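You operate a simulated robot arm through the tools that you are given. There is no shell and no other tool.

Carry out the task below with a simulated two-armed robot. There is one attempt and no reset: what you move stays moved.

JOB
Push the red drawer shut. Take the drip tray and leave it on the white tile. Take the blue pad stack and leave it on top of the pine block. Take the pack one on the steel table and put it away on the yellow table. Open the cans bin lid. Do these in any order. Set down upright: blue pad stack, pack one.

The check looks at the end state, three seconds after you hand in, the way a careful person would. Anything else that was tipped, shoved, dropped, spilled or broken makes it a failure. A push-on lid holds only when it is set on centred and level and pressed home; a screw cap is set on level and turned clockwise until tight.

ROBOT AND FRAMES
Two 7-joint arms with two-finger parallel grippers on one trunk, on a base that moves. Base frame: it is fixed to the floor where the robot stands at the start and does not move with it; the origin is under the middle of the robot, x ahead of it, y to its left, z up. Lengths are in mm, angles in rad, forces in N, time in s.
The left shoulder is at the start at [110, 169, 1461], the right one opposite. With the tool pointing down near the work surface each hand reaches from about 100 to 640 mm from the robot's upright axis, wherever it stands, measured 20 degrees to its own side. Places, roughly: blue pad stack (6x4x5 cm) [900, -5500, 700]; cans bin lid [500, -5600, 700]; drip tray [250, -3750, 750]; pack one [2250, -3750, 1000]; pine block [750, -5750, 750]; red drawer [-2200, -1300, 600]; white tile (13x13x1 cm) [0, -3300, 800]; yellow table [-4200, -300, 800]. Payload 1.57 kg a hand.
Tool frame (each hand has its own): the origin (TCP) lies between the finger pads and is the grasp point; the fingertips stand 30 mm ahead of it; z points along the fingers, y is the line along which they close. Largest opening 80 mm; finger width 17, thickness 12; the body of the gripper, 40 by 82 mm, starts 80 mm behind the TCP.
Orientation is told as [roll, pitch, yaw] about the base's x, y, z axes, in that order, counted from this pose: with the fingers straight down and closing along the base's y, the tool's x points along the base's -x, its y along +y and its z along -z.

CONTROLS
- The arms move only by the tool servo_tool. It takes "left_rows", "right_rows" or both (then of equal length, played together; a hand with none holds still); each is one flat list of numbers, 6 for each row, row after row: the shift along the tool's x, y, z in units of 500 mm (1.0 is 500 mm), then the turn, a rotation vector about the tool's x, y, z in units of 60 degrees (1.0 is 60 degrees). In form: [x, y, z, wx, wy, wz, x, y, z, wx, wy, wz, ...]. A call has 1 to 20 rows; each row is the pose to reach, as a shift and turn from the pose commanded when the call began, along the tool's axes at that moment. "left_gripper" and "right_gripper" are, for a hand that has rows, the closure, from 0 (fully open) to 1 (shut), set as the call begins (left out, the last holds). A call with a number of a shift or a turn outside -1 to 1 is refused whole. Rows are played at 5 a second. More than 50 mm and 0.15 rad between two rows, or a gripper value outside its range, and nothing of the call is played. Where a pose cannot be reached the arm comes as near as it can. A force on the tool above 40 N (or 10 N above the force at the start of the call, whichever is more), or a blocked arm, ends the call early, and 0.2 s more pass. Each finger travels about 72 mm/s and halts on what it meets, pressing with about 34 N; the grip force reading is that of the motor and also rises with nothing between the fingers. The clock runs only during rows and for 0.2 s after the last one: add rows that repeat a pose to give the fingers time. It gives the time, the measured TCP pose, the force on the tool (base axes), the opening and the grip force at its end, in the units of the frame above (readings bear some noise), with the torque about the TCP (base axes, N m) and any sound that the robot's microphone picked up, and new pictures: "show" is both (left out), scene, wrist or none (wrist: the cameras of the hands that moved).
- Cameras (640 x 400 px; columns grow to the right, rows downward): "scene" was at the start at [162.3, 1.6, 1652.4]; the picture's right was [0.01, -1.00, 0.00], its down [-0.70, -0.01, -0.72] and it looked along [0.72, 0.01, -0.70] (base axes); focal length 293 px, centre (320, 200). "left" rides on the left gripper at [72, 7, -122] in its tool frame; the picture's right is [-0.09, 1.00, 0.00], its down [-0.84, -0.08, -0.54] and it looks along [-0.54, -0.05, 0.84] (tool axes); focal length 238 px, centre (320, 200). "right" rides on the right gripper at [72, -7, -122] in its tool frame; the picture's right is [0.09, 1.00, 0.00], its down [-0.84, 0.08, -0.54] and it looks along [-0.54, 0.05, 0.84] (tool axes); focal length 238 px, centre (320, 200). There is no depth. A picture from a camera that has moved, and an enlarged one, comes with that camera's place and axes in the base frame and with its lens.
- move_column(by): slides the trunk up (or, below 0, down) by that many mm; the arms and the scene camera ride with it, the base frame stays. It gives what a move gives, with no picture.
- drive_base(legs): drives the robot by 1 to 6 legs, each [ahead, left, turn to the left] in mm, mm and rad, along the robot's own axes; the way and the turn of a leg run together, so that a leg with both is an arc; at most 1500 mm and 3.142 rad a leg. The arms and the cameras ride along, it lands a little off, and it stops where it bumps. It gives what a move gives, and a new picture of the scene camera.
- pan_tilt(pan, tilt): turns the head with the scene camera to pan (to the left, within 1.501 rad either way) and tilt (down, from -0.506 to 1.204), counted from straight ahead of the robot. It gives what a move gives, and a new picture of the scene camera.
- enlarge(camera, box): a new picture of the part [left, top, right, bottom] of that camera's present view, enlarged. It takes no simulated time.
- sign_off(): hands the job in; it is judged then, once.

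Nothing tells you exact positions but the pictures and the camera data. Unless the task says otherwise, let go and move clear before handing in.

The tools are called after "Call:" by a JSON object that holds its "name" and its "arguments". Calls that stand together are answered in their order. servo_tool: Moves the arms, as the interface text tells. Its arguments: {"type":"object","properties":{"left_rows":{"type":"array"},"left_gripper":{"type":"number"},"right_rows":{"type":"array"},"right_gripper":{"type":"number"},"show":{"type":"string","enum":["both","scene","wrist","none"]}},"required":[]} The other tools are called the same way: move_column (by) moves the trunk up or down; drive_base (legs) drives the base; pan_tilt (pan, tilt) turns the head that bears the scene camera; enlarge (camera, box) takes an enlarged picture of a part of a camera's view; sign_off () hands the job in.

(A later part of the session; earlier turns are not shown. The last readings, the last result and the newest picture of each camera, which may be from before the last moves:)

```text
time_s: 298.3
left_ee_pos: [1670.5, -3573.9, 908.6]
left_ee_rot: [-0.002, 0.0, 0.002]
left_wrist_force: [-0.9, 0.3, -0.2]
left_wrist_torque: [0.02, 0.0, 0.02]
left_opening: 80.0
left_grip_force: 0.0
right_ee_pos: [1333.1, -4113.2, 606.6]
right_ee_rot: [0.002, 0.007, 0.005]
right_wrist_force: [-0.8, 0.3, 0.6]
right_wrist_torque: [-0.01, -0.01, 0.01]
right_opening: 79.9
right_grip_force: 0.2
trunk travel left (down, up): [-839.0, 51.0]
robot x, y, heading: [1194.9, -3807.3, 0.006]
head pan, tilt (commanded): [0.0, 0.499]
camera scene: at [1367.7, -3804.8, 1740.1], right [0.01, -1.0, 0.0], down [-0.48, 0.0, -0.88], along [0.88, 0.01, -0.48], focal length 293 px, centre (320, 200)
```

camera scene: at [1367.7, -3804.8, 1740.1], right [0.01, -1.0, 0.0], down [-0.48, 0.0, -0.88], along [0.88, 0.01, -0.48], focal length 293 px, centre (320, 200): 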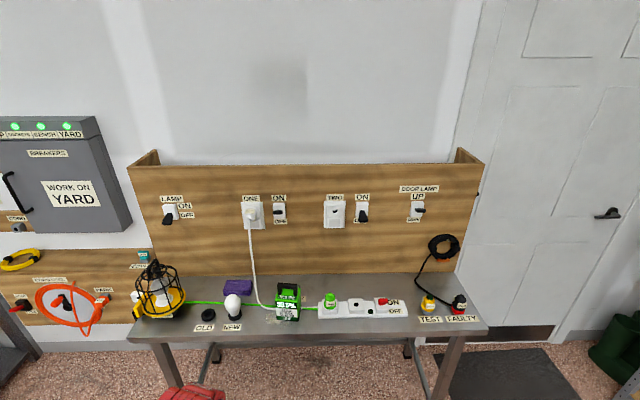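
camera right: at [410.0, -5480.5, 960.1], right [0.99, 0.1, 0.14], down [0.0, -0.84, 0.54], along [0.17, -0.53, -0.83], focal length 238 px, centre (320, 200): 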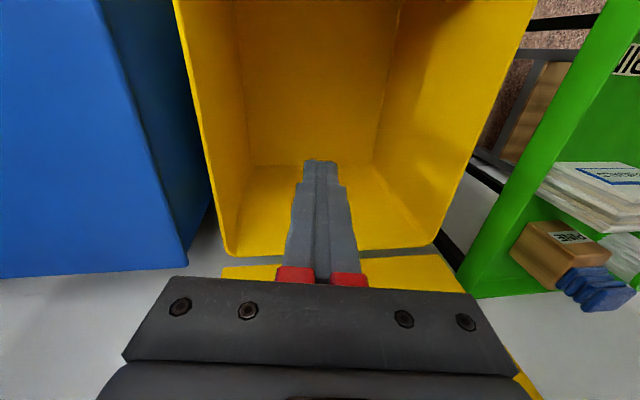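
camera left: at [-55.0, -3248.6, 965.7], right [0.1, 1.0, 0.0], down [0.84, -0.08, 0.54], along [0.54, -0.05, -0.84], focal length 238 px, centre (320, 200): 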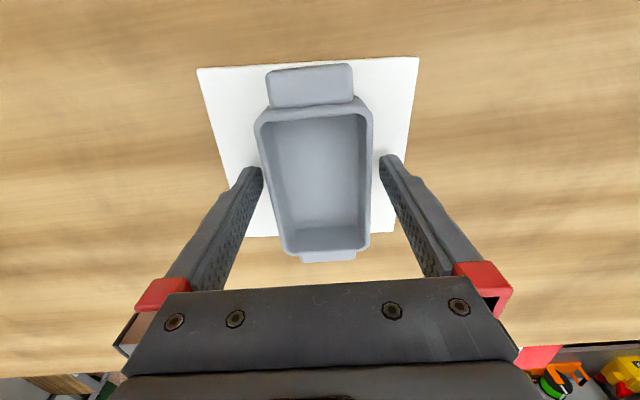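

Pack one is the green battery on the steel table, next to a cable and a power strip. I'll zoom in.

Call:
{"name": "enlarge", "arguments": {"camera": "scene", "box": [190, 240, 420, 340]}}

Call:
{"name": "enlarge", "arguments": {"camera": "scene", "box": [250, 265, 330, 330]}}

```text
2.78 times, centred on (305, 290) of scene
camera zoom: at [1367.7, -3804.8, 1740.1], right [0.01, -1.0, 0.0], down [-0.48, 0.0, -0.88], along [0.88, 0.01, -0.48], focal length 814 px, centre (362, -50)
```

zoom: 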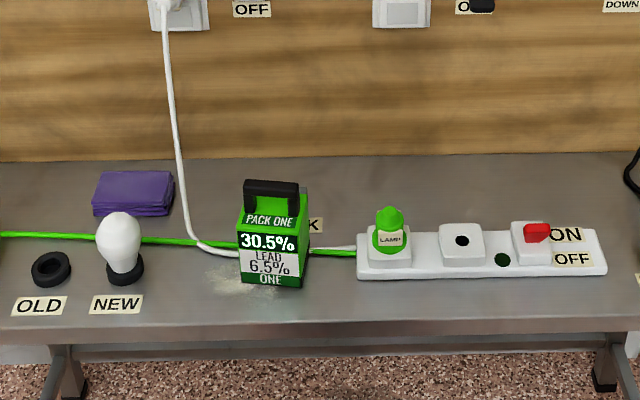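

```text
6.15 times, centred on (290, 298) of scene
camera zoom: at [1367.7, -3804.8, 1740.1], right [0.01, -1.0, 0.0], down [-0.48, 0.0, -0.88], along [0.88, 0.01, -0.48], focal length 1801 px, centre (505, -400)
```

zoom: 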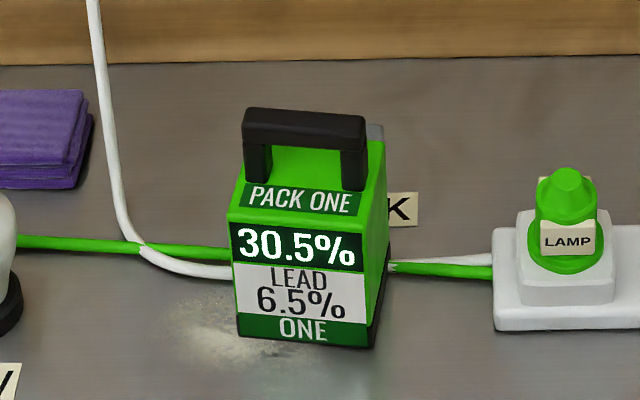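

Pack one has a bar handle along y. I'll rotate the left gripper 90° so it closes across the bar, then approach closer.

Call:
{"name": "servo_tool", "arguments": {"left_rows": [0, 0, 0, 0, 0, 0.13, 0, 0, 0, 0, 0, 0.26, 0, 0, -0.01, 0, 0, 0.39, 0, 0, -0.02, 0, 0, 0.52, 0, 0, -0.03, 0, 0, 0.65, 0, 0, -0.04, 0, 0, 0.78], "show": "none"}}

Call:
{"name": "servo_tool", "arguments": {"left_rows": [0, 0, 0, 0, 0, 0.13, 0, 0, 0, 0, 0, 0.26, 0, 0, -0.01, 0, 0, 0.39, 0, 0, -0.02, 0, 0, 0.52, 0, 0, -0.03, 0, 0, 0.65, 0, 0, -0.04, 0, 0, 0.72], "show": "none"}}

Call:
{"name": "drive_base", "arguments": {"legs": [[230, -20, -0.008]]}}

Call:
{"name": "pan_tilt", "arguments": {"pan": 0.1, "tilt": 0.7}}

Call:
{"name": "enlarge", "arguments": {"camera": "left", "box": [0, 0, 640, 400]}}

```text
time_s: 299.7
left_ee_pos: [1670.4, -3574.6, 929.5]
left_ee_rot: [-0.001, -0.002, -0.817]
left_wrist_force: [-0.2, 0.6, 0.3]
left_wrist_torque: [0.05, -0.02, 0.01]
left_opening: 80.0
left_grip_force: 0.1
right_ee_pos: [1332.4, -4112.5, 607.6]
right_ee_rot: [0.001, 0.005, 0.005]
right_wrist_force: [0.3, 0.0, -0.1]
right_wrist_torque: [-0.02, 0.0, 0.0]
right_opening: 79.9
right_grip_force: 0.1
trunk travel left (down, up): [-839.0, 51.0]
robot x, y, heading: [1195.9, -3803.9, 0.004]
head pan, tilt (commanded): [0.0, 0.499]
```

```text
time_s: 301.1
left_ee_pos: [1671.1, -3574.6, 948.6]
left_ee_rot: [0.0, -0.001, -1.571]
left_wrist_force: [0.3, 0.0, -0.2]
left_wrist_torque: [-0.01, -0.01, 0.0]
left_opening: 80.2
left_grip_force: 0.2
right_ee_pos: [1333.0, -4113.2, 606.7]
right_ee_rot: [0.003, 0.006, 0.006]
right_wrist_force: [0.5, 0.5, -0.6]
right_wrist_torque: [0.03, -0.01, 0.01]
right_opening: 80.0
right_grip_force: 0.1
trunk travel left (down, up): [-839.0, 51.0]
robot x, y, heading: [1196.8, -3807.4, 0.007]
head pan, tilt (commanded): [0.0, 0.499]
```

```text
time_s: 302.8
left_ee_pos: [1901.3, -3597.0, 947.7]
left_ee_rot: [-0.001, 0.0, -1.575]
left_wrist_force: [-0.2, 0.1, 0.2]
left_wrist_torque: [0.0, -0.05, 0.0]
left_opening: 80.0
left_grip_force: 0.1
right_ee_pos: [1560.9, -4134.9, 606.4]
right_ee_rot: [0.004, 0.007, -0.004]
right_wrist_force: [-0.6, -0.4, -0.8]
right_wrist_torque: [-0.01, 0.03, -0.02]
right_opening: 80.1
right_grip_force: 0.0
trunk travel left (down, up): [-839.0, 51.0]
robot x, y, heading: [1423.2, -3827.3, -0.0]
head pan, tilt (commanded): [0.0, 0.499]
camera scene: at [1597.1, -3825.3, 1740.3], right [0.0, -1.0, 0.0], down [-0.48, 0.0, -0.88], along [0.88, 0.0, -0.48], focal length 293 px, centre (320, 200)
```

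scene: 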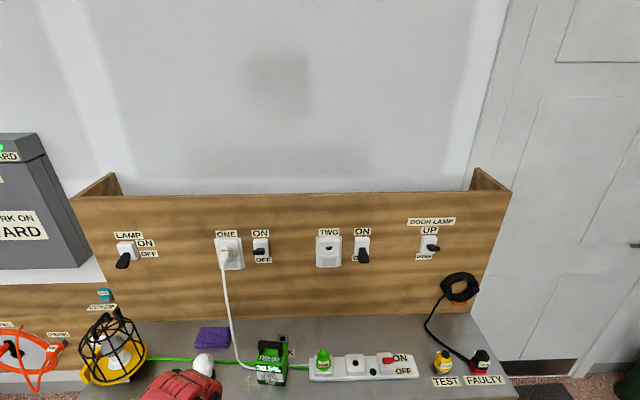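

```text
time_s: 303.6
left_ee_pos: [1903.0, -3597.0, 947.8]
left_ee_rot: [0.0, -0.003, -1.579]
left_wrist_force: [-0.8, 0.7, 0.4]
left_wrist_torque: [0.04, 0.05, 0.02]
left_opening: 80.1
left_grip_force: 0.1
right_ee_pos: [1558.8, -4133.6, 607.6]
right_ee_rot: [0.001, 0.005, -0.003]
right_wrist_force: [0.4, -0.5, 0.3]
right_wrist_torque: [0.0, 0.0, -0.01]
right_opening: 80.0
right_grip_force: 0.1
trunk travel left (down, up): [-839.0, 51.0]
robot x, y, heading: [1426.3, -3822.8, 0.001]
head pan, tilt (commanded): [0.099, 0.7]
camera scene: at [1591.7, -3817.0, 1722.5], right [0.1, -1.0, 0.0], down [-0.64, -0.06, -0.77], along [0.76, 0.08, -0.64], focal length 293 px, centre (320, 200)
```

scene: 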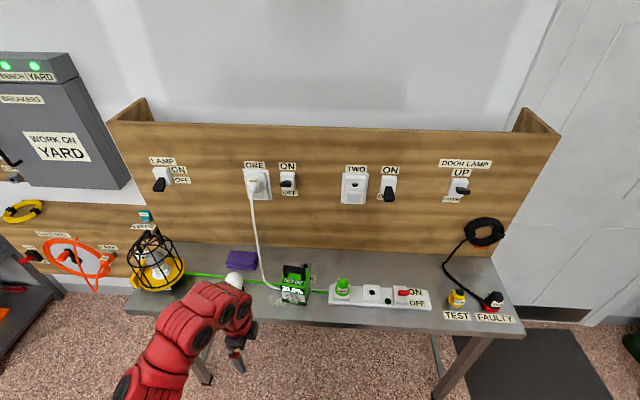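

```text
1.00 times, centred on (320, 200) of left (not enlarged: the box is as wide or as high as the picture)
camera zoom: at [1909.6, -3524.0, 1070.0], right [1.0, -0.1, 0.0], down [-0.08, -0.84, 0.54], along [-0.05, -0.54, -0.84], focal length 238 px, centre (320, 200)
```

zoom: 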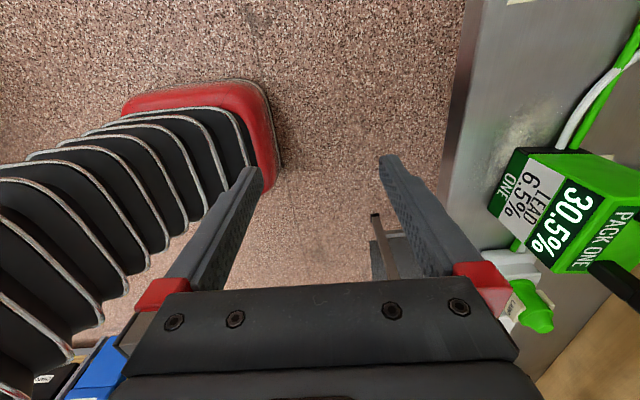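

Call:
{"name": "enlarge", "arguments": {"camera": "scene", "box": [260, 245, 340, 315]}}

Call:
{"name": "enlarge", "arguments": {"camera": "left", "box": [470, 130, 640, 320]}}

```text
5.71 times, centred on (300, 280) of scene
camera zoom: at [1591.7, -3817.0, 1722.5], right [0.1, -1.0, 0.0], down [-0.64, -0.06, -0.77], along [0.76, 0.08, -0.64], focal length 1672 px, centre (434, -257)
```

zoom: 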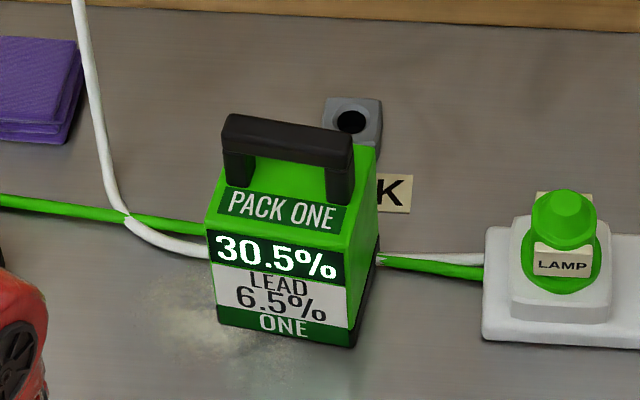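

```text
2.11 times, centred on (555, 225) of left
camera zoom: at [1909.6, -3524.0, 1070.0], right [1.0, -0.1, 0.0], down [-0.08, -0.84, 0.54], along [-0.05, -0.54, -0.84], focal length 502 px, centre (-175, 147)
```

zoom: 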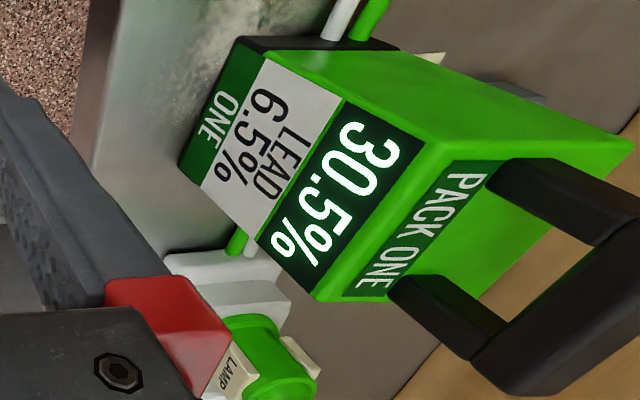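

Pack one: front face x≈2103, y −3635…−3715, base z≈835, box top ≈928, handle bar centre ≈(2137,-3675,967). I'll raise the hand and drive closer.

Call:
{"name": "servo_tool", "arguments": {"left_rows": [0, 0, -0.05, 0, 0, 0, 0, 0, -0.1, 0, 0, 0, 0, 0, -0.12, 0, 0, 0], "show": "none"}}

Call:
{"name": "drive_base", "arguments": {"legs": [[190, 0, 0]]}}

Call:
{"name": "pan_tilt", "arguments": {"pan": 0.2, "tilt": 0.85}}

Call:
{"name": "enlarge", "arguments": {"camera": "left", "box": [0, 0, 640, 400]}}

```text
time_s: 304.4
left_ee_pos: [1901.2, -3596.6, 1008.6]
left_ee_rot: [-0.001, 0.0, -1.575]
left_wrist_force: [-0.7, -0.7, -0.5]
left_wrist_torque: [0.02, -0.01, 0.01]
left_opening: 80.1
left_grip_force: 0.0
right_ee_pos: [1559.8, -4134.4, 607.0]
right_ee_rot: [0.001, 0.007, -0.004]
right_wrist_force: [0.0, -0.2, 0.2]
right_wrist_torque: [-0.02, 0.0, 0.01]
right_opening: 79.9
right_grip_force: 0.0
trunk travel left (down, up): [-839.0, 51.0]
robot x, y, heading: [1425.1, -3828.0, 0.001]
head pan, tilt (commanded): [0.099, 0.7]
```

```text
time_s: 305.9
left_ee_pos: [2091.6, -3596.8, 1008.7]
left_ee_rot: [-0.001, 0.0, -1.576]
left_wrist_force: [0.9, -0.2, 0.3]
left_wrist_torque: [-0.02, -0.03, 0.02]
left_opening: 80.0
left_grip_force: 0.0
right_ee_pos: [1747.7, -4134.0, 607.4]
right_ee_rot: [0.001, 0.007, -0.004]
right_wrist_force: [-0.2, 1.1, 0.2]
right_wrist_torque: [0.0, 0.01, 0.01]
right_opening: 79.9
right_grip_force: 0.0
trunk travel left (down, up): [-839.0, 51.0]
robot x, y, heading: [1614.7, -3826.9, -0.006]
head pan, tilt (commanded): [0.099, 0.7]
camera scene: at [1780.7, -3817.5, 1722.6], right [0.1, -1.0, 0.0], down [-0.64, -0.06, -0.77], along [0.76, 0.07, -0.64], focal length 293 px, centre (320, 200)
```

scene: 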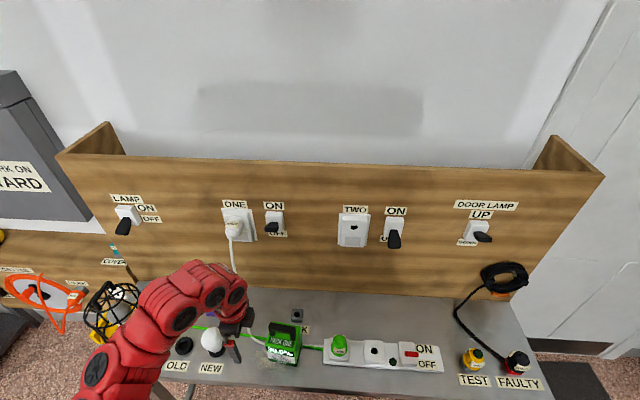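

```text
time_s: 306.6
left_ee_pos: [2092.6, -3597.5, 1007.5]
left_ee_rot: [0.0, -0.003, -1.578]
left_wrist_force: [-0.4, 0.5, -0.4]
left_wrist_torque: [0.01, 0.0, 0.02]
left_opening: 80.1
left_grip_force: 0.1
right_ee_pos: [1750.2, -4133.5, 607.1]
right_ee_rot: [0.001, 0.008, -0.007]
right_wrist_force: [0.3, 0.4, -0.3]
right_wrist_torque: [0.05, 0.02, 0.02]
right_opening: 80.2
right_grip_force: 0.0
trunk travel left (down, up): [-839.0, 51.0]
robot x, y, heading: [1617.5, -3821.4, -0.005]
head pan, tilt (commanded): [0.201, 0.85]
camera scene: at [1774.4, -3810.3, 1710.2], right [0.2, -0.98, 0.0], down [-0.74, -0.15, -0.66], along [0.65, 0.13, -0.75], focal length 293 px, centre (320, 200)
```

scene: 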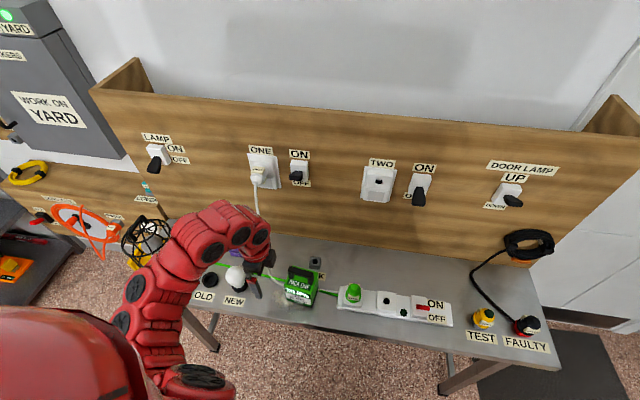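

```text
1.00 times, centred on (320, 200) of left (not enlarged: the box is as wide or as high as the picture)
camera zoom: at [2100.0, -3524.7, 1130.1], right [0.99, -0.1, 0.0], down [-0.08, -0.84, 0.54], along [-0.05, -0.54, -0.84], focal length 238 px, centre (320, 200)
```

zoom: 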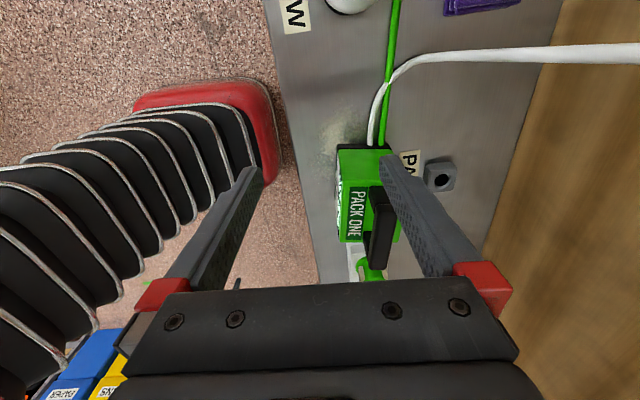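

Call:
{"name": "enlarge", "arguments": {"camera": "left", "box": [310, 130, 470, 290]}}

Call:
{"name": "enlarge", "arguments": {"camera": "scene", "box": [240, 230, 360, 330]}}

```text
2.50 times, centred on (390, 210) of left
camera zoom: at [2100.0, -3524.7, 1130.1], right [0.99, -0.1, 0.0], down [-0.08, -0.84, 0.54], along [-0.05, -0.54, -0.84], focal length 596 px, centre (145, 175)
```

zoom: 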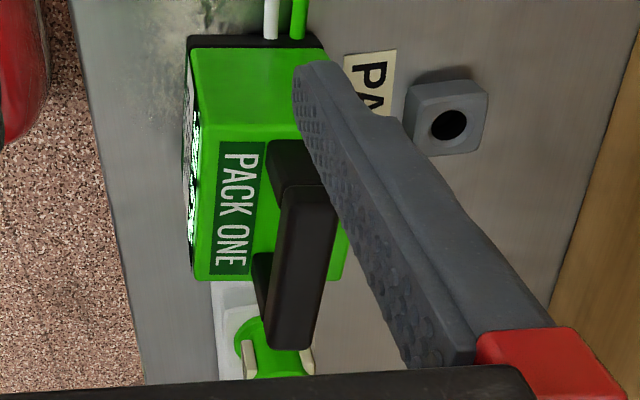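

```text
4.00 times, centred on (300, 280) of scene
camera zoom: at [1774.4, -3810.3, 1710.2], right [0.2, -0.98, 0.0], down [-0.74, -0.15, -0.66], along [0.65, 0.13, -0.75], focal length 1170 px, centre (400, -120)
```

zoom: 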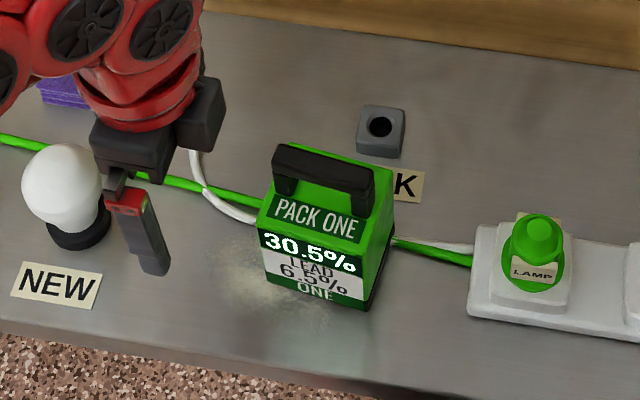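

Handle bar: centre ≈(2141,-3675), top z≈970, ~20 mm thick. I'll move over it at safe height.

Call:
{"name": "servo_tool", "arguments": {"left_rows": [0, 0, -0.05, 0, 0, 0, -0.05, 0.03, -0.05, 0, 0, 0, -0.1, 0.065, -0.05, 0, 0, 0, -0.155, 0.097, -0.05, 0, 0, 0, -0.155, 0.097, -0.05, 0, 0, 0], "show": "both"}}

Call:
{"name": "enlarge", "arguments": {"camera": "left", "box": [220, 60, 420, 240]}}

```text
time_s: 307.8
left_ee_pos: [2138.1, -3675.2, 1025.6]
left_ee_rot: [0.008, -0.005, -1.578]
left_wrist_force: [0.9, 0.1, -0.2]
left_wrist_torque: [0.0, -0.02, -0.02]
left_opening: 79.9
left_grip_force: 0.2
left hand out of reach, approached as far as the arm can: row 1, 2, 3, 4, 5
right_ee_pos: [1749.2, -4135.0, 605.8]
right_ee_rot: [0.002, 0.008, -0.005]
right_wrist_force: [-0.1, 0.8, -0.1]
right_wrist_torque: [-0.02, 0.01, 0.03]
right_opening: 80.0
right_grip_force: 0.1
trunk travel left (down, up): [-839.0, 51.0]
robot x, y, heading: [1614.1, -3827.1, 0.001]
head pan, tilt (commanded): [0.201, 0.85]
camera scene: at [1773.1, -3809.6, 1710.3], right [0.2, -0.98, 0.0], down [-0.74, -0.15, -0.66], along [0.65, 0.13, -0.75], focal length 293 px, centre (320, 200)
camera left: at [2144.8, -3602.2, 1148.5], right [1.0, -0.1, 0.01], down [-0.09, -0.83, 0.55], along [-0.05, -0.54, -0.84], focal length 238 px, centre (320, 200)
```

scene: 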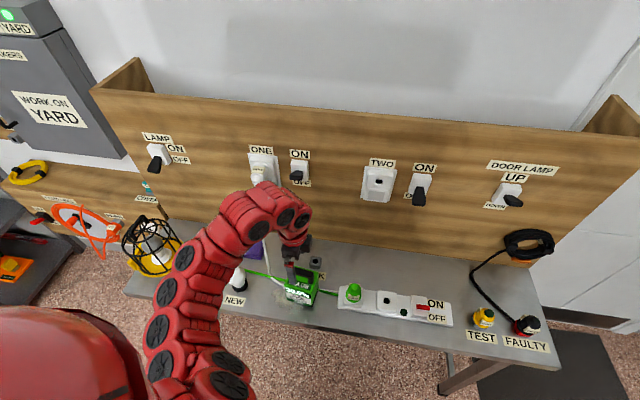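
left: 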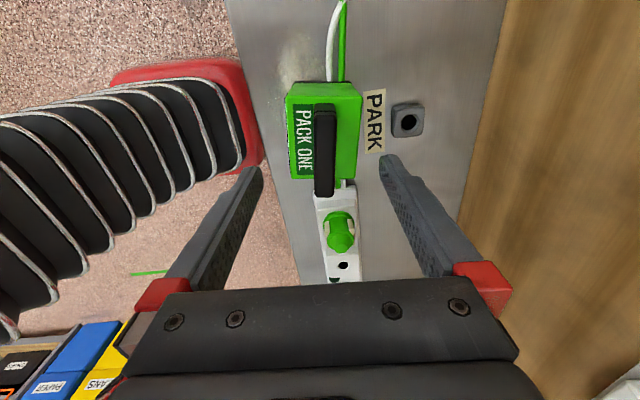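

```text
2.22 times, centred on (320, 150) of left
camera zoom: at [2144.8, -3602.2, 1148.5], right [1.0, -0.1, 0.01], down [-0.09, -0.83, 0.55], along [-0.05, -0.54, -0.84], focal length 530 px, centre (320, 311)
```

zoom: 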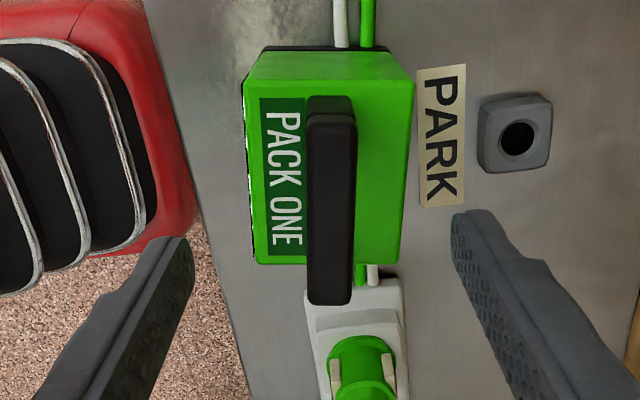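

Centred within 5 mm over the bar. Descend and correct.

Call:
{"name": "servo_tool", "arguments": {"left_rows": [0.002, 0.005, 0.04, 0, 0, 0, 0.004, 0.01, 0.08, 0, 0, 0, 0.004, 0.01, 0.11, 0, 0, 0, 0.004, 0.01, 0.11, 0, 0, 0], "show": "wrist"}}

Call:
{"name": "enlarge", "arguments": {"camera": "left", "box": [220, 60, 420, 260]}}

Call:
{"name": "enlarge", "arguments": {"camera": "scene", "box": [250, 220, 350, 320]}}

```text
time_s: 308.8
left_ee_pos: [2143.0, -3673.1, 971.7]
left_ee_rot: [0.001, -0.002, -1.578]
left_wrist_force: [0.0, 0.1, 0.2]
left_wrist_torque: [-0.01, 0.0, -0.01]
left_opening: 80.2
left_grip_force: 0.1
right_ee_pos: [1749.4, -4134.1, 607.3]
right_ee_rot: [0.001, 0.007, -0.007]
right_wrist_force: [0.5, -0.2, -0.4]
right_wrist_torque: [-0.01, -0.01, -0.02]
right_opening: 79.9
right_grip_force: 0.1
trunk travel left (down, up): [-839.0, 51.0]
robot x, y, heading: [1615.4, -3827.8, -0.0]
head pan, tilt (commanded): [0.201, 0.85]
camera left: at [2150.8, -3600.7, 1093.9], right [0.99, -0.1, 0.0], down [-0.08, -0.84, 0.54], along [-0.05, -0.54, -0.84], focal length 238 px, centre (320, 200)
```

left: 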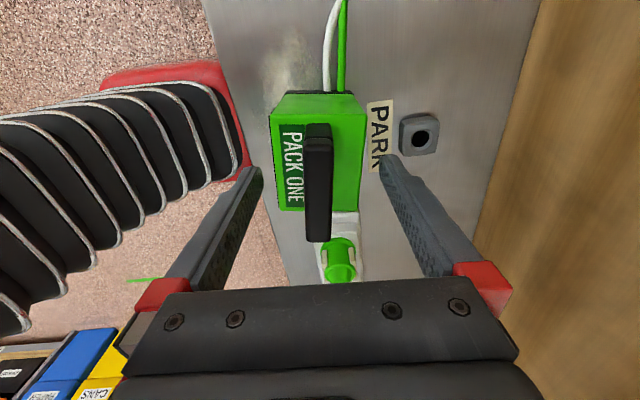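

```text
2.00 times, centred on (320, 160) of left
camera zoom: at [2150.8, -3600.7, 1093.9], right [0.99, -0.1, 0.0], down [-0.08, -0.84, 0.54], along [-0.05, -0.54, -0.84], focal length 477 px, centre (320, 280)
```

zoom: 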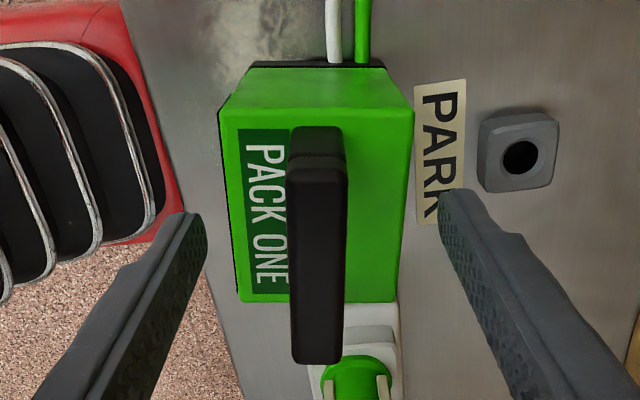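

```text
4.00 times, centred on (300, 270) of scene
camera zoom: at [1773.4, -3810.2, 1710.2], right [0.2, -0.98, 0.0], down [-0.74, -0.15, -0.66], along [0.65, 0.13, -0.75], focal length 1170 px, centre (400, -80)
```

zoom: 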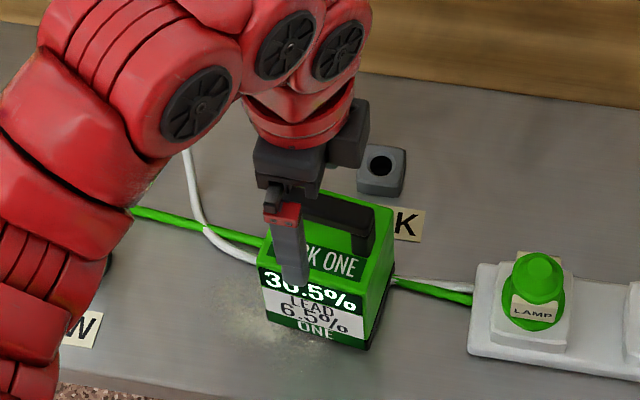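

Call:
{"name": "servo_tool", "arguments": {"left_rows": [-0.006, 0.002, 0.006, 0, 0, 0, -0.006, 0.002, 0.013, 0, 0, 0], "show": "none"}}

Call:
{"name": "servo_tool", "arguments": {"left_rows": [0, 0, 0, 0, 0, 0, 0, 0, 0, 0, 0, 0, 0, 0, 0, 0, 0, 0, 0, 0, 0, 0, 0, 0, 0, 0, 0, 0, 0, 0], "left_gripper": 1, "show": "both"}}

```text
time_s: 309.4
left_ee_pos: [2144.7, -3676.4, 966.2]
left_ee_rot: [0.001, -0.001, -1.577]
left_wrist_force: [-0.1, 0.0, 0.1]
left_wrist_torque: [0.0, -0.01, -0.01]
left_opening: 80.0
left_grip_force: 0.1
right_ee_pos: [1749.9, -4134.2, 606.5]
right_ee_rot: [0.002, 0.007, -0.005]
right_wrist_force: [-0.1, 0.1, -0.7]
right_wrist_torque: [-0.01, -0.01, 0.01]
right_opening: 80.0
right_grip_force: 0.1
trunk travel left (down, up): [-839.0, 51.0]
robot x, y, heading: [1616.1, -3829.6, -0.002]
head pan, tilt (commanded): [0.201, 0.85]
```

```text
time_s: 310.6
left_ee_pos: [2145.1, -3676.1, 964.3]
left_ee_rot: [0.0, -0.002, -1.578]
left_wrist_force: [-0.5, -0.7, 0.6]
left_wrist_torque: [-0.05, 0.02, -0.09]
left_opening: 18.1
left_grip_force: 32.5
right_ee_pos: [1750.2, -4134.2, 607.8]
right_ee_rot: [0.002, 0.008, -0.004]
right_wrist_force: [-0.3, 0.9, -0.1]
right_wrist_torque: [0.0, -0.01, -0.01]
right_opening: 80.1
right_grip_force: 0.2
trunk travel left (down, up): [-839.0, 51.0]
robot x, y, heading: [1615.3, -3824.6, -0.003]
head pan, tilt (commanded): [0.201, 0.85]
camera scene: at [1773.4, -3810.3, 1710.2], right [0.2, -0.98, 0.0], down [-0.74, -0.15, -0.66], along [0.65, 0.13, -0.75], focal length 293 px, centre (320, 200)
camera left: at [2152.0, -3603.6, 1087.2], right [0.99, -0.1, 0.0], down [-0.08, -0.84, 0.54], along [-0.05, -0.54, -0.84], focal length 238 px, centre (320, 200)
```

scene: 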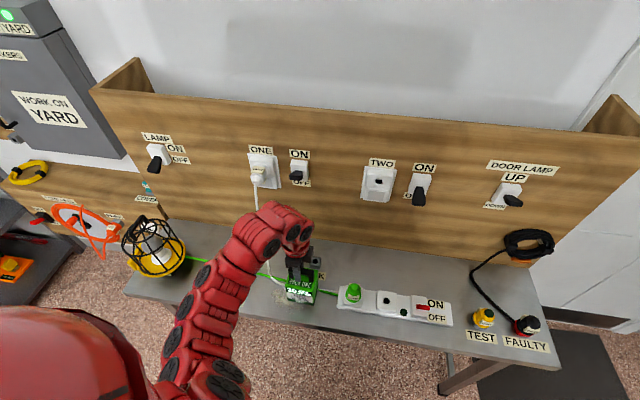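
left: 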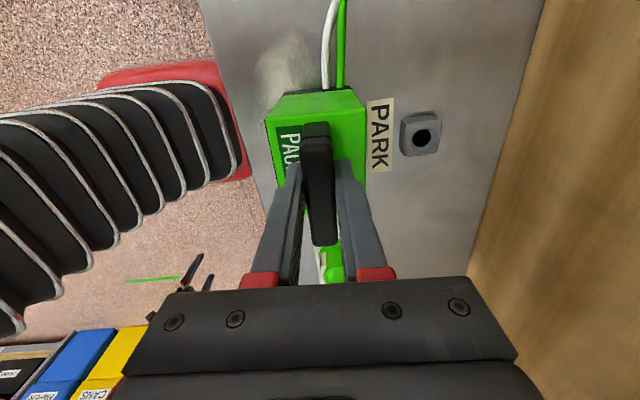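

Bar gripped at 18 mm. I lift with the trunk and check the pack's weight and level.

Call:
{"name": "move_column", "arguments": {"by": 48}}

Call:
{"name": "pan_tilt", "arguments": {"pan": 0.2, "tilt": 0.8}}

Call:
{"name": "enlarge", "arguments": {"camera": "scene", "box": [220, 200, 380, 330]}}

Call:
{"name": "enlarge", "arguments": {"camera": "left", "box": [200, 0, 460, 300]}}

```text
time_s: 311.5
left_ee_pos: [2145.9, -3675.8, 1012.6]
left_ee_rot: [-0.001, -0.002, -1.577]
left_wrist_force: [-0.6, -0.1, -7.3]
left_wrist_torque: [0.05, -0.02, 0.0]
left_opening: 17.9
left_grip_force: 32.3
right_ee_pos: [1751.0, -4133.3, 655.7]
right_ee_rot: [0.002, 0.008, -0.005]
right_wrist_force: [0.1, 0.2, 0.4]
right_wrist_torque: [-0.01, 0.02, 0.0]
right_opening: 79.8
right_grip_force: 0.0
trunk travel left (down, up): [-887.0, 3.0]
robot x, y, heading: [1617.1, -3826.7, -0.006]
head pan, tilt (commanded): [0.201, 0.85]
```

```text
time_s: 312.1
left_ee_pos: [2144.9, -3676.4, 1012.6]
left_ee_rot: [-0.001, -0.003, -1.577]
left_wrist_force: [0.3, 0.8, -6.7]
left_wrist_torque: [0.03, 0.02, 0.03]
left_opening: 18.0
left_grip_force: 32.4
right_ee_pos: [1750.0, -4133.8, 653.8]
right_ee_rot: [0.001, 0.007, -0.005]
right_wrist_force: [0.0, -0.6, 0.2]
right_wrist_torque: [0.03, -0.03, -0.06]
right_opening: 80.1
right_grip_force: 0.0
trunk travel left (down, up): [-887.0, 3.0]
robot x, y, heading: [1614.2, -3826.8, -0.006]
head pan, tilt (commanded): [0.201, 0.799]
camera scene: at [1776.8, -3809.6, 1762.1], right [0.2, -0.98, 0.0], down [-0.7, -0.14, -0.7], along [0.68, 0.14, -0.72], focal length 293 px, centre (320, 200)
```

scene: 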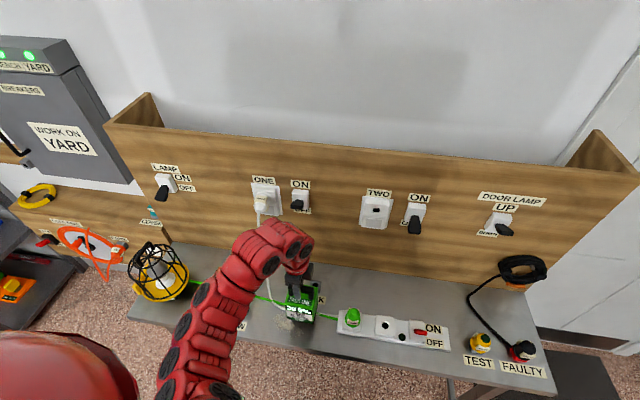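

```text
3.08 times, centred on (300, 265) of scene
camera zoom: at [1776.8, -3809.6, 1762.1], right [0.2, -0.98, 0.0], down [-0.7, -0.14, -0.7], along [0.68, 0.14, -0.72], focal length 900 px, centre (382, 0)
```

zoom: 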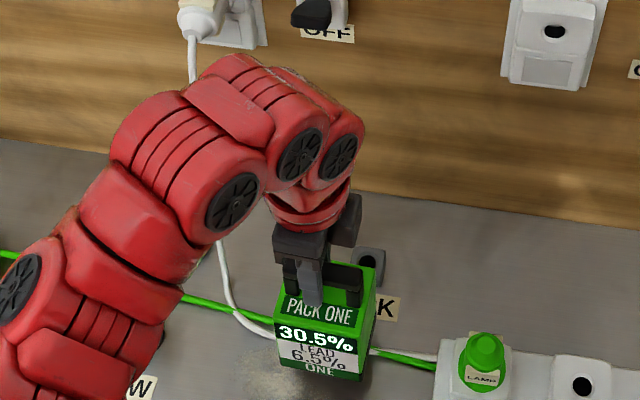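

```text
1.33 times, centred on (330, 150) of left
camera zoom: at [2152.7, -3603.4, 1134.8], right [0.99, -0.1, 0.0], down [-0.08, -0.84, 0.54], along [-0.05, -0.54, -0.84], focal length 318 px, centre (307, 267)
```

zoom: 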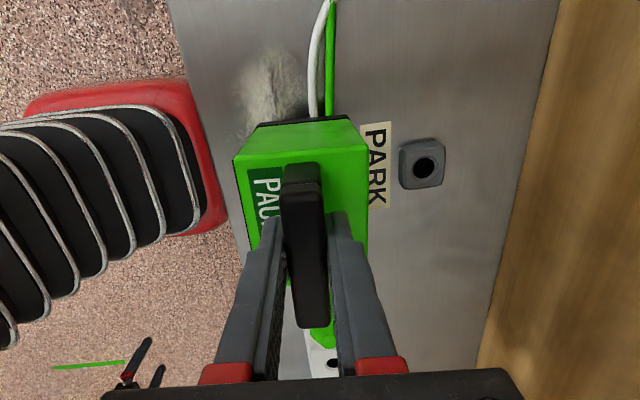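

The pack (~0.7 kg) hangs level and the cords stayed put. I'll back off from the table and then turn toward the west.

Call:
{"name": "drive_base", "arguments": {"legs": [[-450, 0, 0], [0, -480, 0], [0, 0, 1.57], [0, 0, 1.575]]}}

Call:
{"name": "enlarge", "arguments": {"camera": "left", "box": [0, 0, 640, 400]}}

```text
time_s: 325.0
left_ee_pos: [632.1, -4451.8, 1013.4]
left_ee_rot: [-0.001, -0.002, 1.557]
left_wrist_force: [1.5, 0.3, -6.0]
left_wrist_torque: [-0.07, -0.02, -0.03]
left_opening: 18.1
left_grip_force: 32.8
right_ee_pos: [1031.0, -3995.4, 655.2]
right_ee_rot: [0.001, 0.009, 3.129]
right_wrist_force: [0.4, 0.3, 0.7]
right_wrist_torque: [-0.01, 0.01, 0.01]
right_opening: 80.3
right_grip_force: 0.1
trunk travel left (down, up): [-887.0, 3.0]
robot x, y, heading: [1161.1, -4303.8, 3.136]
head pan, tilt (commanded): [0.201, 0.799]
camera scene: at [1002.4, -4318.2, 1762.2], right [-0.19, 0.98, 0.0], down [0.7, 0.14, -0.7], along [-0.68, -0.13, -0.72], focal length 293 px, centre (320, 200)
```

scene: 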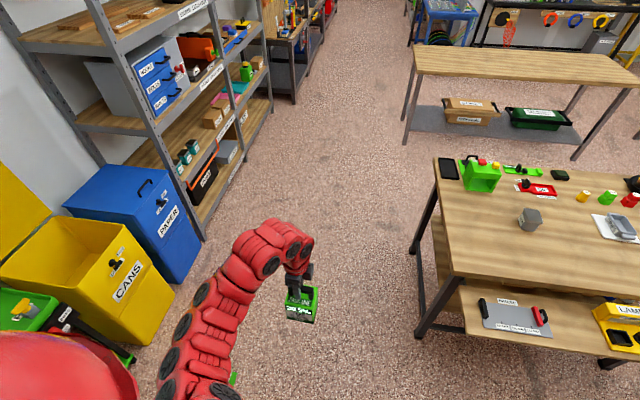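

```text
1.00 times, centred on (320, 200) of left (not enlarged: the box is as wide or as high as the picture)
camera zoom: at [625.0, -4522.2, 1134.9], right [-0.99, 0.1, 0.0], down [0.09, 0.83, 0.54], along [0.06, 0.54, -0.84], focal length 238 px, centre (320, 200)
```

zoom: 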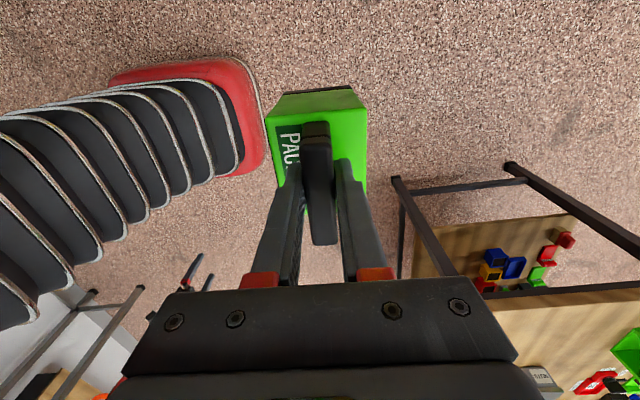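

The pack is secure. I drive west along the south corridor.

Call:
{"name": "drive_base", "arguments": {"legs": [[0, 330, 0.005], [1300, 0, 0], [1300, 0, 0], [1210, 0, 0]]}}

Call:
{"name": "pan_tilt", "arguments": {"pan": -1.0, "tilt": 0.5}}

```text
time_s: 345.1
left_ee_pos: [-3169.1, -4752.7, 1012.5]
left_ee_rot: [0.002, -0.002, 1.548]
left_wrist_force: [-0.3, -0.1, -7.4]
left_wrist_torque: [-0.05, -0.01, -0.01]
left_opening: 17.7
left_grip_force: 32.2
right_ee_pos: [-2767.6, -4300.8, 655.4]
right_ee_rot: [0.003, 0.009, 3.123]
right_wrist_force: [0.4, -0.6, 0.6]
right_wrist_torque: [-0.02, 0.03, 0.02]
right_opening: 79.7
right_grip_force: 0.0
trunk travel left (down, up): [-887.0, 3.0]
robot x, y, heading: [-2639.9, -4611.7, 3.127]
head pan, tilt (commanded): [0.201, 0.799]
camera scene: at [-2798.1, -4623.7, 1762.2], right [-0.18, 0.98, 0.0], down [0.7, 0.13, -0.7], along [-0.68, -0.13, -0.72], focal length 293 px, centre (320, 200)
```

scene: 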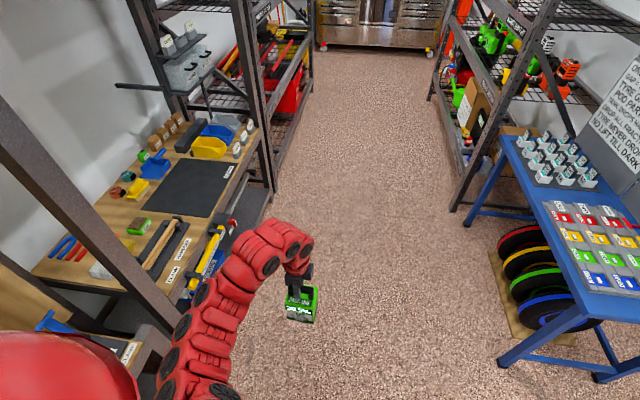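

```text
time_s: 346.5
left_ee_pos: [-3169.6, -4753.1, 1013.5]
left_ee_rot: [0.001, -0.002, 1.55]
left_wrist_force: [-1.0, 0.4, -6.8]
left_wrist_torque: [-0.02, 0.01, -0.02]
left_opening: 17.8
left_grip_force: 32.7
right_ee_pos: [-2766.4, -4301.0, 654.8]
right_ee_rot: [0.0, 0.008, 3.121]
right_wrist_force: [-0.1, 0.9, 0.2]
right_wrist_torque: [-0.05, 0.03, 0.0]
right_opening: 80.2
right_grip_force: 0.0
trunk travel left (down, up): [-887.0, 3.0]
robot x, y, heading: [-2638.3, -4609.5, 3.122]
head pan, tilt (commanded): [-1.0, 0.499]
camera scene: at [-2767.1, -4531.5, 1788.1], right [0.85, 0.53, 0.0], down [0.25, -0.41, -0.88], along [-0.46, 0.75, -0.48], focal length 293 px, centre (320, 200)
```

scene: 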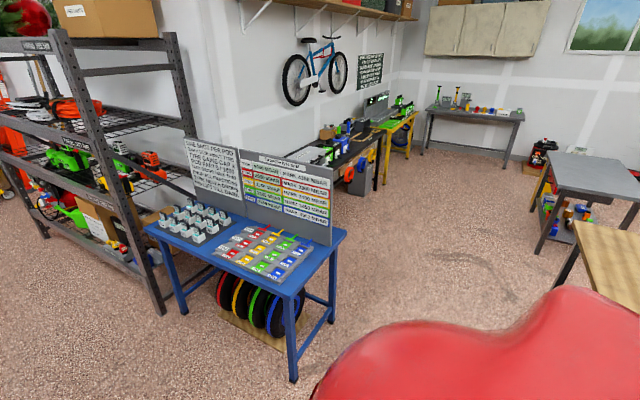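

The blue table sits close to the lane, so I'll retract the pack a bit before strafing north.

Call:
{"name": "servo_tool", "arguments": {"left_rows": [0, -0.05, 0, 0, 0, 0, 0, -0.1, 0, 0, 0, 0, 0, -0.15, 0, 0, 0, 0, 0, -0.2, 0, 0, 0, 0], "show": "none"}}

Call:
{"name": "drive_base", "arguments": {"legs": [[-50, 0, 0.015], [0, -1000, 0]]}}

```text
time_s: 347.5
left_ee_pos: [-3067.9, -4756.1, 1011.9]
left_ee_rot: [0.0, -0.003, 1.551]
left_wrist_force: [0.1, -0.3, -6.5]
left_wrist_torque: [-0.06, 0.02, -0.03]
left_opening: 17.8
left_grip_force: 32.4
right_ee_pos: [-2766.5, -4301.1, 655.6]
right_ee_rot: [0.002, 0.007, 3.121]
right_wrist_force: [-0.6, 1.1, -0.4]
right_wrist_torque: [0.02, 0.02, -0.02]
right_opening: 79.8
right_grip_force: 0.1
trunk travel left (down, up): [-887.0, 3.0]
robot x, y, heading: [-2638.4, -4611.5, 3.124]
head pan, tilt (commanded): [-1.0, 0.499]
```

```text
time_s: 353.2
left_ee_pos: [-3015.5, -3760.6, 1012.4]
left_ee_rot: [0.001, -0.002, 1.56]
left_wrist_force: [0.0, 0.6, -6.6]
left_wrist_torque: [-0.03, 0.0, -0.02]
left_opening: 17.8
left_grip_force: 32.5
right_ee_pos: [-2717.4, -3301.1, 654.2]
right_ee_rot: [0.001, 0.008, 3.134]
right_wrist_force: [1.4, 0.3, 0.1]
right_wrist_torque: [0.02, 0.01, 0.02]
right_opening: 79.9
right_grip_force: 0.1
trunk travel left (down, up): [-887.0, 3.0]
robot x, y, heading: [-2585.7, -3612.7, 3.139]
head pan, tilt (commanded): [-1.0, 0.499]
camera scene: at [-2715.2, -3532.1, 1788.2], right [0.84, 0.54, 0.0], down [0.26, -0.4, -0.88], along [-0.47, 0.74, -0.48], focal length 293 px, centre (320, 200)
```

scene: 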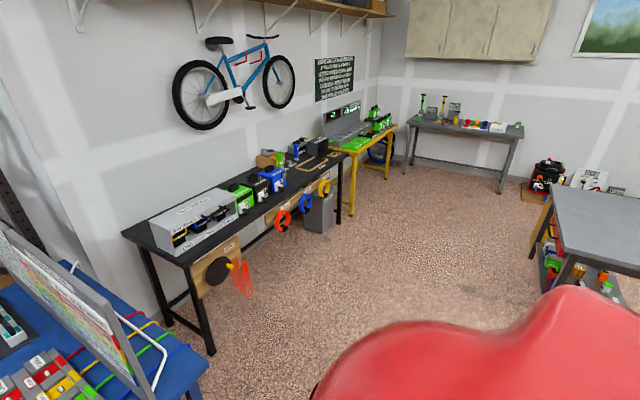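

Call:
{"name": "drive_base", "arguments": {"legs": [[0, -1200, 0], [120, -1150, 0], [60, -1100, 0]]}}

Call:
{"name": "pan_tilt", "arguments": {"pan": 0.0, "tilt": 0.6}}

```text
time_s: 370.0
left_ee_pos: [-3207.8, -315.1, 1013.1]
left_ee_rot: [0.0, -0.001, 1.572]
left_wrist_force: [0.5, -0.3, -6.3]
left_wrist_torque: [-0.03, -0.01, 0.01]
left_opening: 17.8
left_grip_force: 32.3
right_ee_pos: [-2915.2, 148.2, 656.1]
right_ee_rot: [0.002, 0.009, -3.138]
right_wrist_force: [-0.9, 0.5, 0.3]
right_wrist_torque: [-0.01, 0.02, 0.0]
right_opening: 80.2
right_grip_force: 0.1
trunk travel left (down, up): [-887.0, 3.0]
robot x, y, heading: [-2783.1, -159.8, -3.135]
head pan, tilt (commanded): [-1.0, 0.499]
camera scene: at [-2910.1, -84.0, 1788.2], right [0.84, 0.55, 0.0], down [0.26, -0.4, -0.88], along [-0.48, 0.74, -0.48], focal length 293 px, centre (320, 200)
```

scene: 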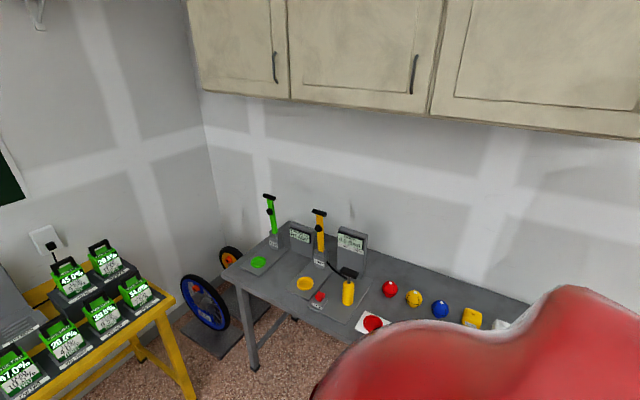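

```text
time_s: 371.3
left_ee_pos: [-3206.9, -315.6, 1012.0]
left_ee_rot: [0.001, -0.002, 1.574]
left_wrist_force: [-0.3, 0.8, -7.2]
left_wrist_torque: [-0.03, 0.02, 0.01]
left_opening: 17.9
left_grip_force: 32.3
right_ee_pos: [-2915.0, 147.9, 654.0]
right_ee_rot: [0.003, 0.009, -3.138]
right_wrist_force: [0.0, -0.5, -0.6]
right_wrist_torque: [-0.03, 0.02, -0.02]
right_opening: 80.1
right_grip_force: 0.0
trunk travel left (down, up): [-887.0, 3.0]
robot x, y, heading: [-2781.3, -159.5, -3.134]
head pan, tilt (commanded): [0.0, 0.6]
camera scene: at [-2948.9, -160.3, 1779.0], right [-0.01, 1.0, 0.0], down [0.57, 0.0, -0.82], along [-0.82, 0.0, -0.57], focal length 293 px, centre (320, 200)
```

scene: 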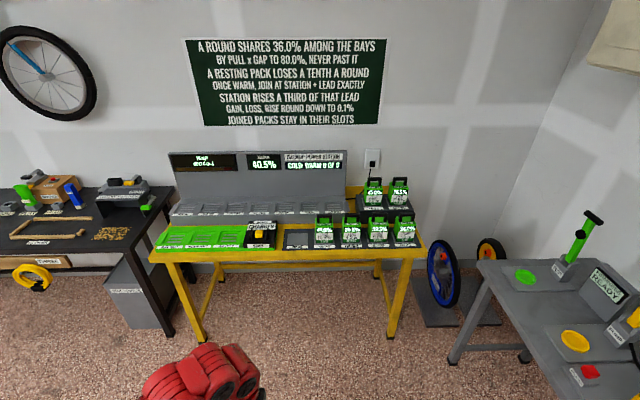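

I see PAD ONE at about (-4005,-266), z≈813. I drive up to the yellow table, keeping the pack aligned with the free pad.

Call:
{"name": "drive_base", "arguments": {"legs": [[0, -44, -0.006], [520, 0, 0]]}}

Call:
{"name": "pan_tilt", "arguments": {"pan": 0.1, "tilt": 0.75}}

Call:
{"name": "enlarge", "arguments": {"camera": "left", "box": [0, 0, 640, 400]}}

```text
time_s: 374.8
left_ee_pos: [-3725.1, -269.7, 1012.5]
left_ee_rot: [0.0, 0.0, 1.57]
left_wrist_force: [0.6, -0.5, -7.4]
left_wrist_torque: [-0.03, 0.01, 0.0]
left_opening: 17.9
left_grip_force: 32.2
right_ee_pos: [-3430.5, 190.5, 655.2]
right_ee_rot: [0.003, 0.007, -3.141]
right_wrist_force: [0.0, 0.0, 0.1]
right_wrist_torque: [0.01, 0.02, -0.04]
right_opening: 79.9
right_grip_force: 0.0
trunk travel left (down, up): [-887.0, 3.0]
robot x, y, heading: [-3294.1, -115.7, -3.14]
head pan, tilt (commanded): [0.0, 0.6]
camera scene: at [-3464.7, -116.9, 1779.1], right [0.0, 1.0, 0.0], down [0.57, 0.0, -0.82], along [-0.82, 0.0, -0.57], focal length 293 px, centre (320, 200)
```

scene: 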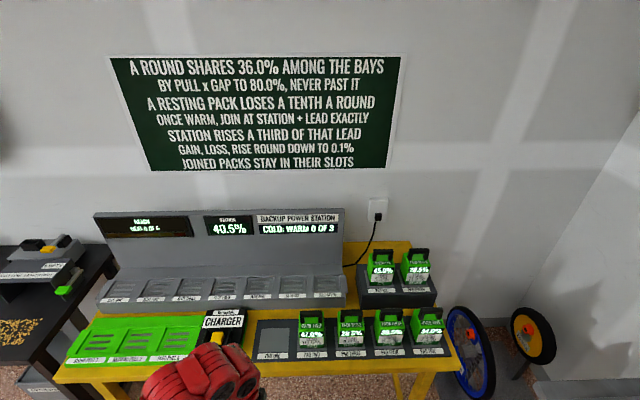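

```text
time_s: 375.5
left_ee_pos: [-3724.3, -269.8, 1011.6]
left_ee_rot: [-0.002, -0.001, 1.569]
left_wrist_force: [-0.4, 0.6, -7.2]
left_wrist_torque: [-0.04, 0.0, 0.0]
left_opening: 17.8
left_grip_force: 32.4
right_ee_pos: [-3431.1, 191.0, 654.3]
right_ee_rot: [0.002, 0.009, -3.141]
right_wrist_force: [-0.3, 0.2, -0.5]
right_wrist_torque: [0.02, -0.03, -0.01]
right_opening: 79.8
right_grip_force: 0.1
trunk travel left (down, up): [-887.0, 3.0]
robot x, y, heading: [-3295.1, -117.1, -3.138]
head pan, tilt (commanded): [0.099, 0.75]
camera scene: at [-3460.1, -125.1, 1766.1], right [-0.1, 0.99, 0.0], down [0.68, 0.07, -0.73], along [-0.73, -0.07, -0.68], focal length 293 px, centre (320, 200)
```

scene: 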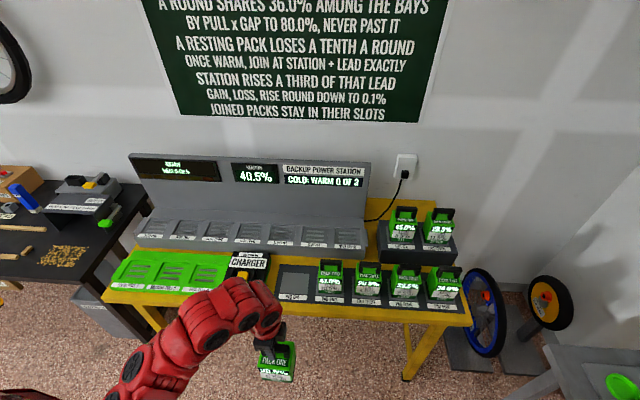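

```text
1.00 times, centred on (320, 200) of left (not enlarged: the box is as wide or as high as the picture)
camera zoom: at [-3731.7, -341.6, 1134.3], right [-1.0, 0.09, 0.0], down [0.08, 0.84, 0.54], along [0.05, 0.54, -0.84], focal length 238 px, centre (320, 200)
```

zoom: 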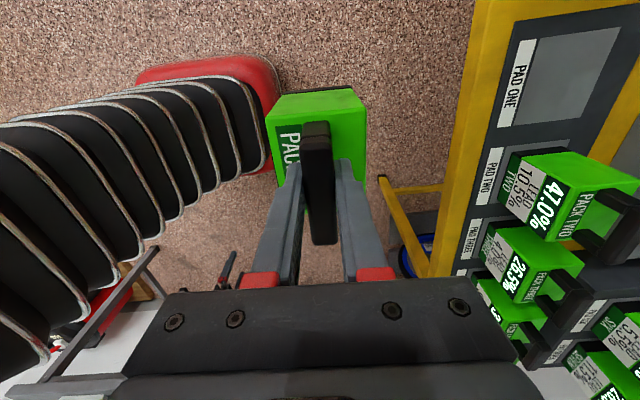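

Call:
{"name": "enlarge", "arguments": {"camera": "left", "box": [460, 0, 640, 140]}}

Call:
{"name": "enlarge", "arguments": {"camera": "scene", "box": [240, 240, 400, 340]}}

```text
2.86 times, centred on (550, 70) of left
camera zoom: at [-3731.7, -341.6, 1134.3], right [-1.0, 0.09, 0.0], down [0.08, 0.84, 0.54], along [0.05, 0.54, -0.84], focal length 681 px, centre (-337, 571)
```

zoom: 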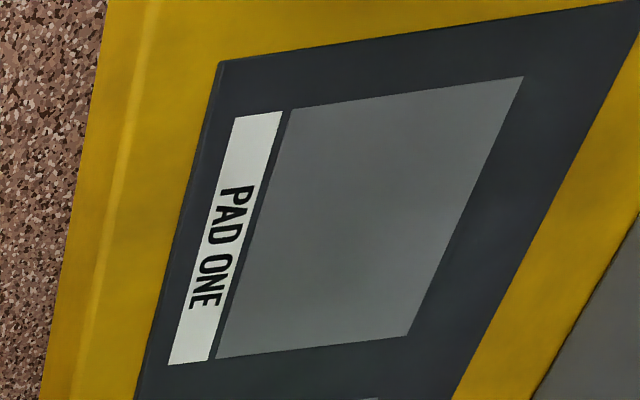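

```text
4.00 times, centred on (320, 290) of scene
camera zoom: at [-3460.1, -125.1, 1766.1], right [-0.1, 0.99, 0.0], down [0.68, 0.07, -0.73], along [-0.73, -0.07, -0.68], focal length 1170 px, centre (320, -160)
```

zoom: 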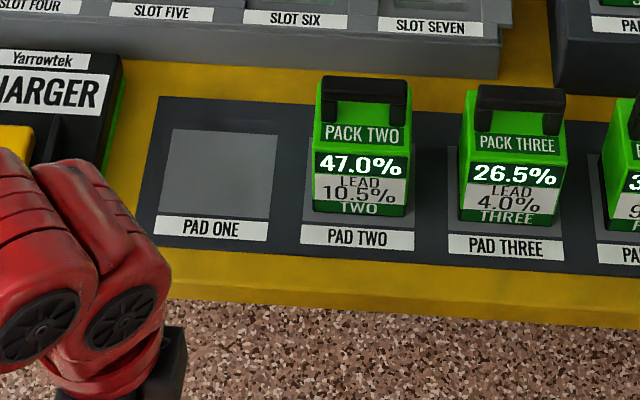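

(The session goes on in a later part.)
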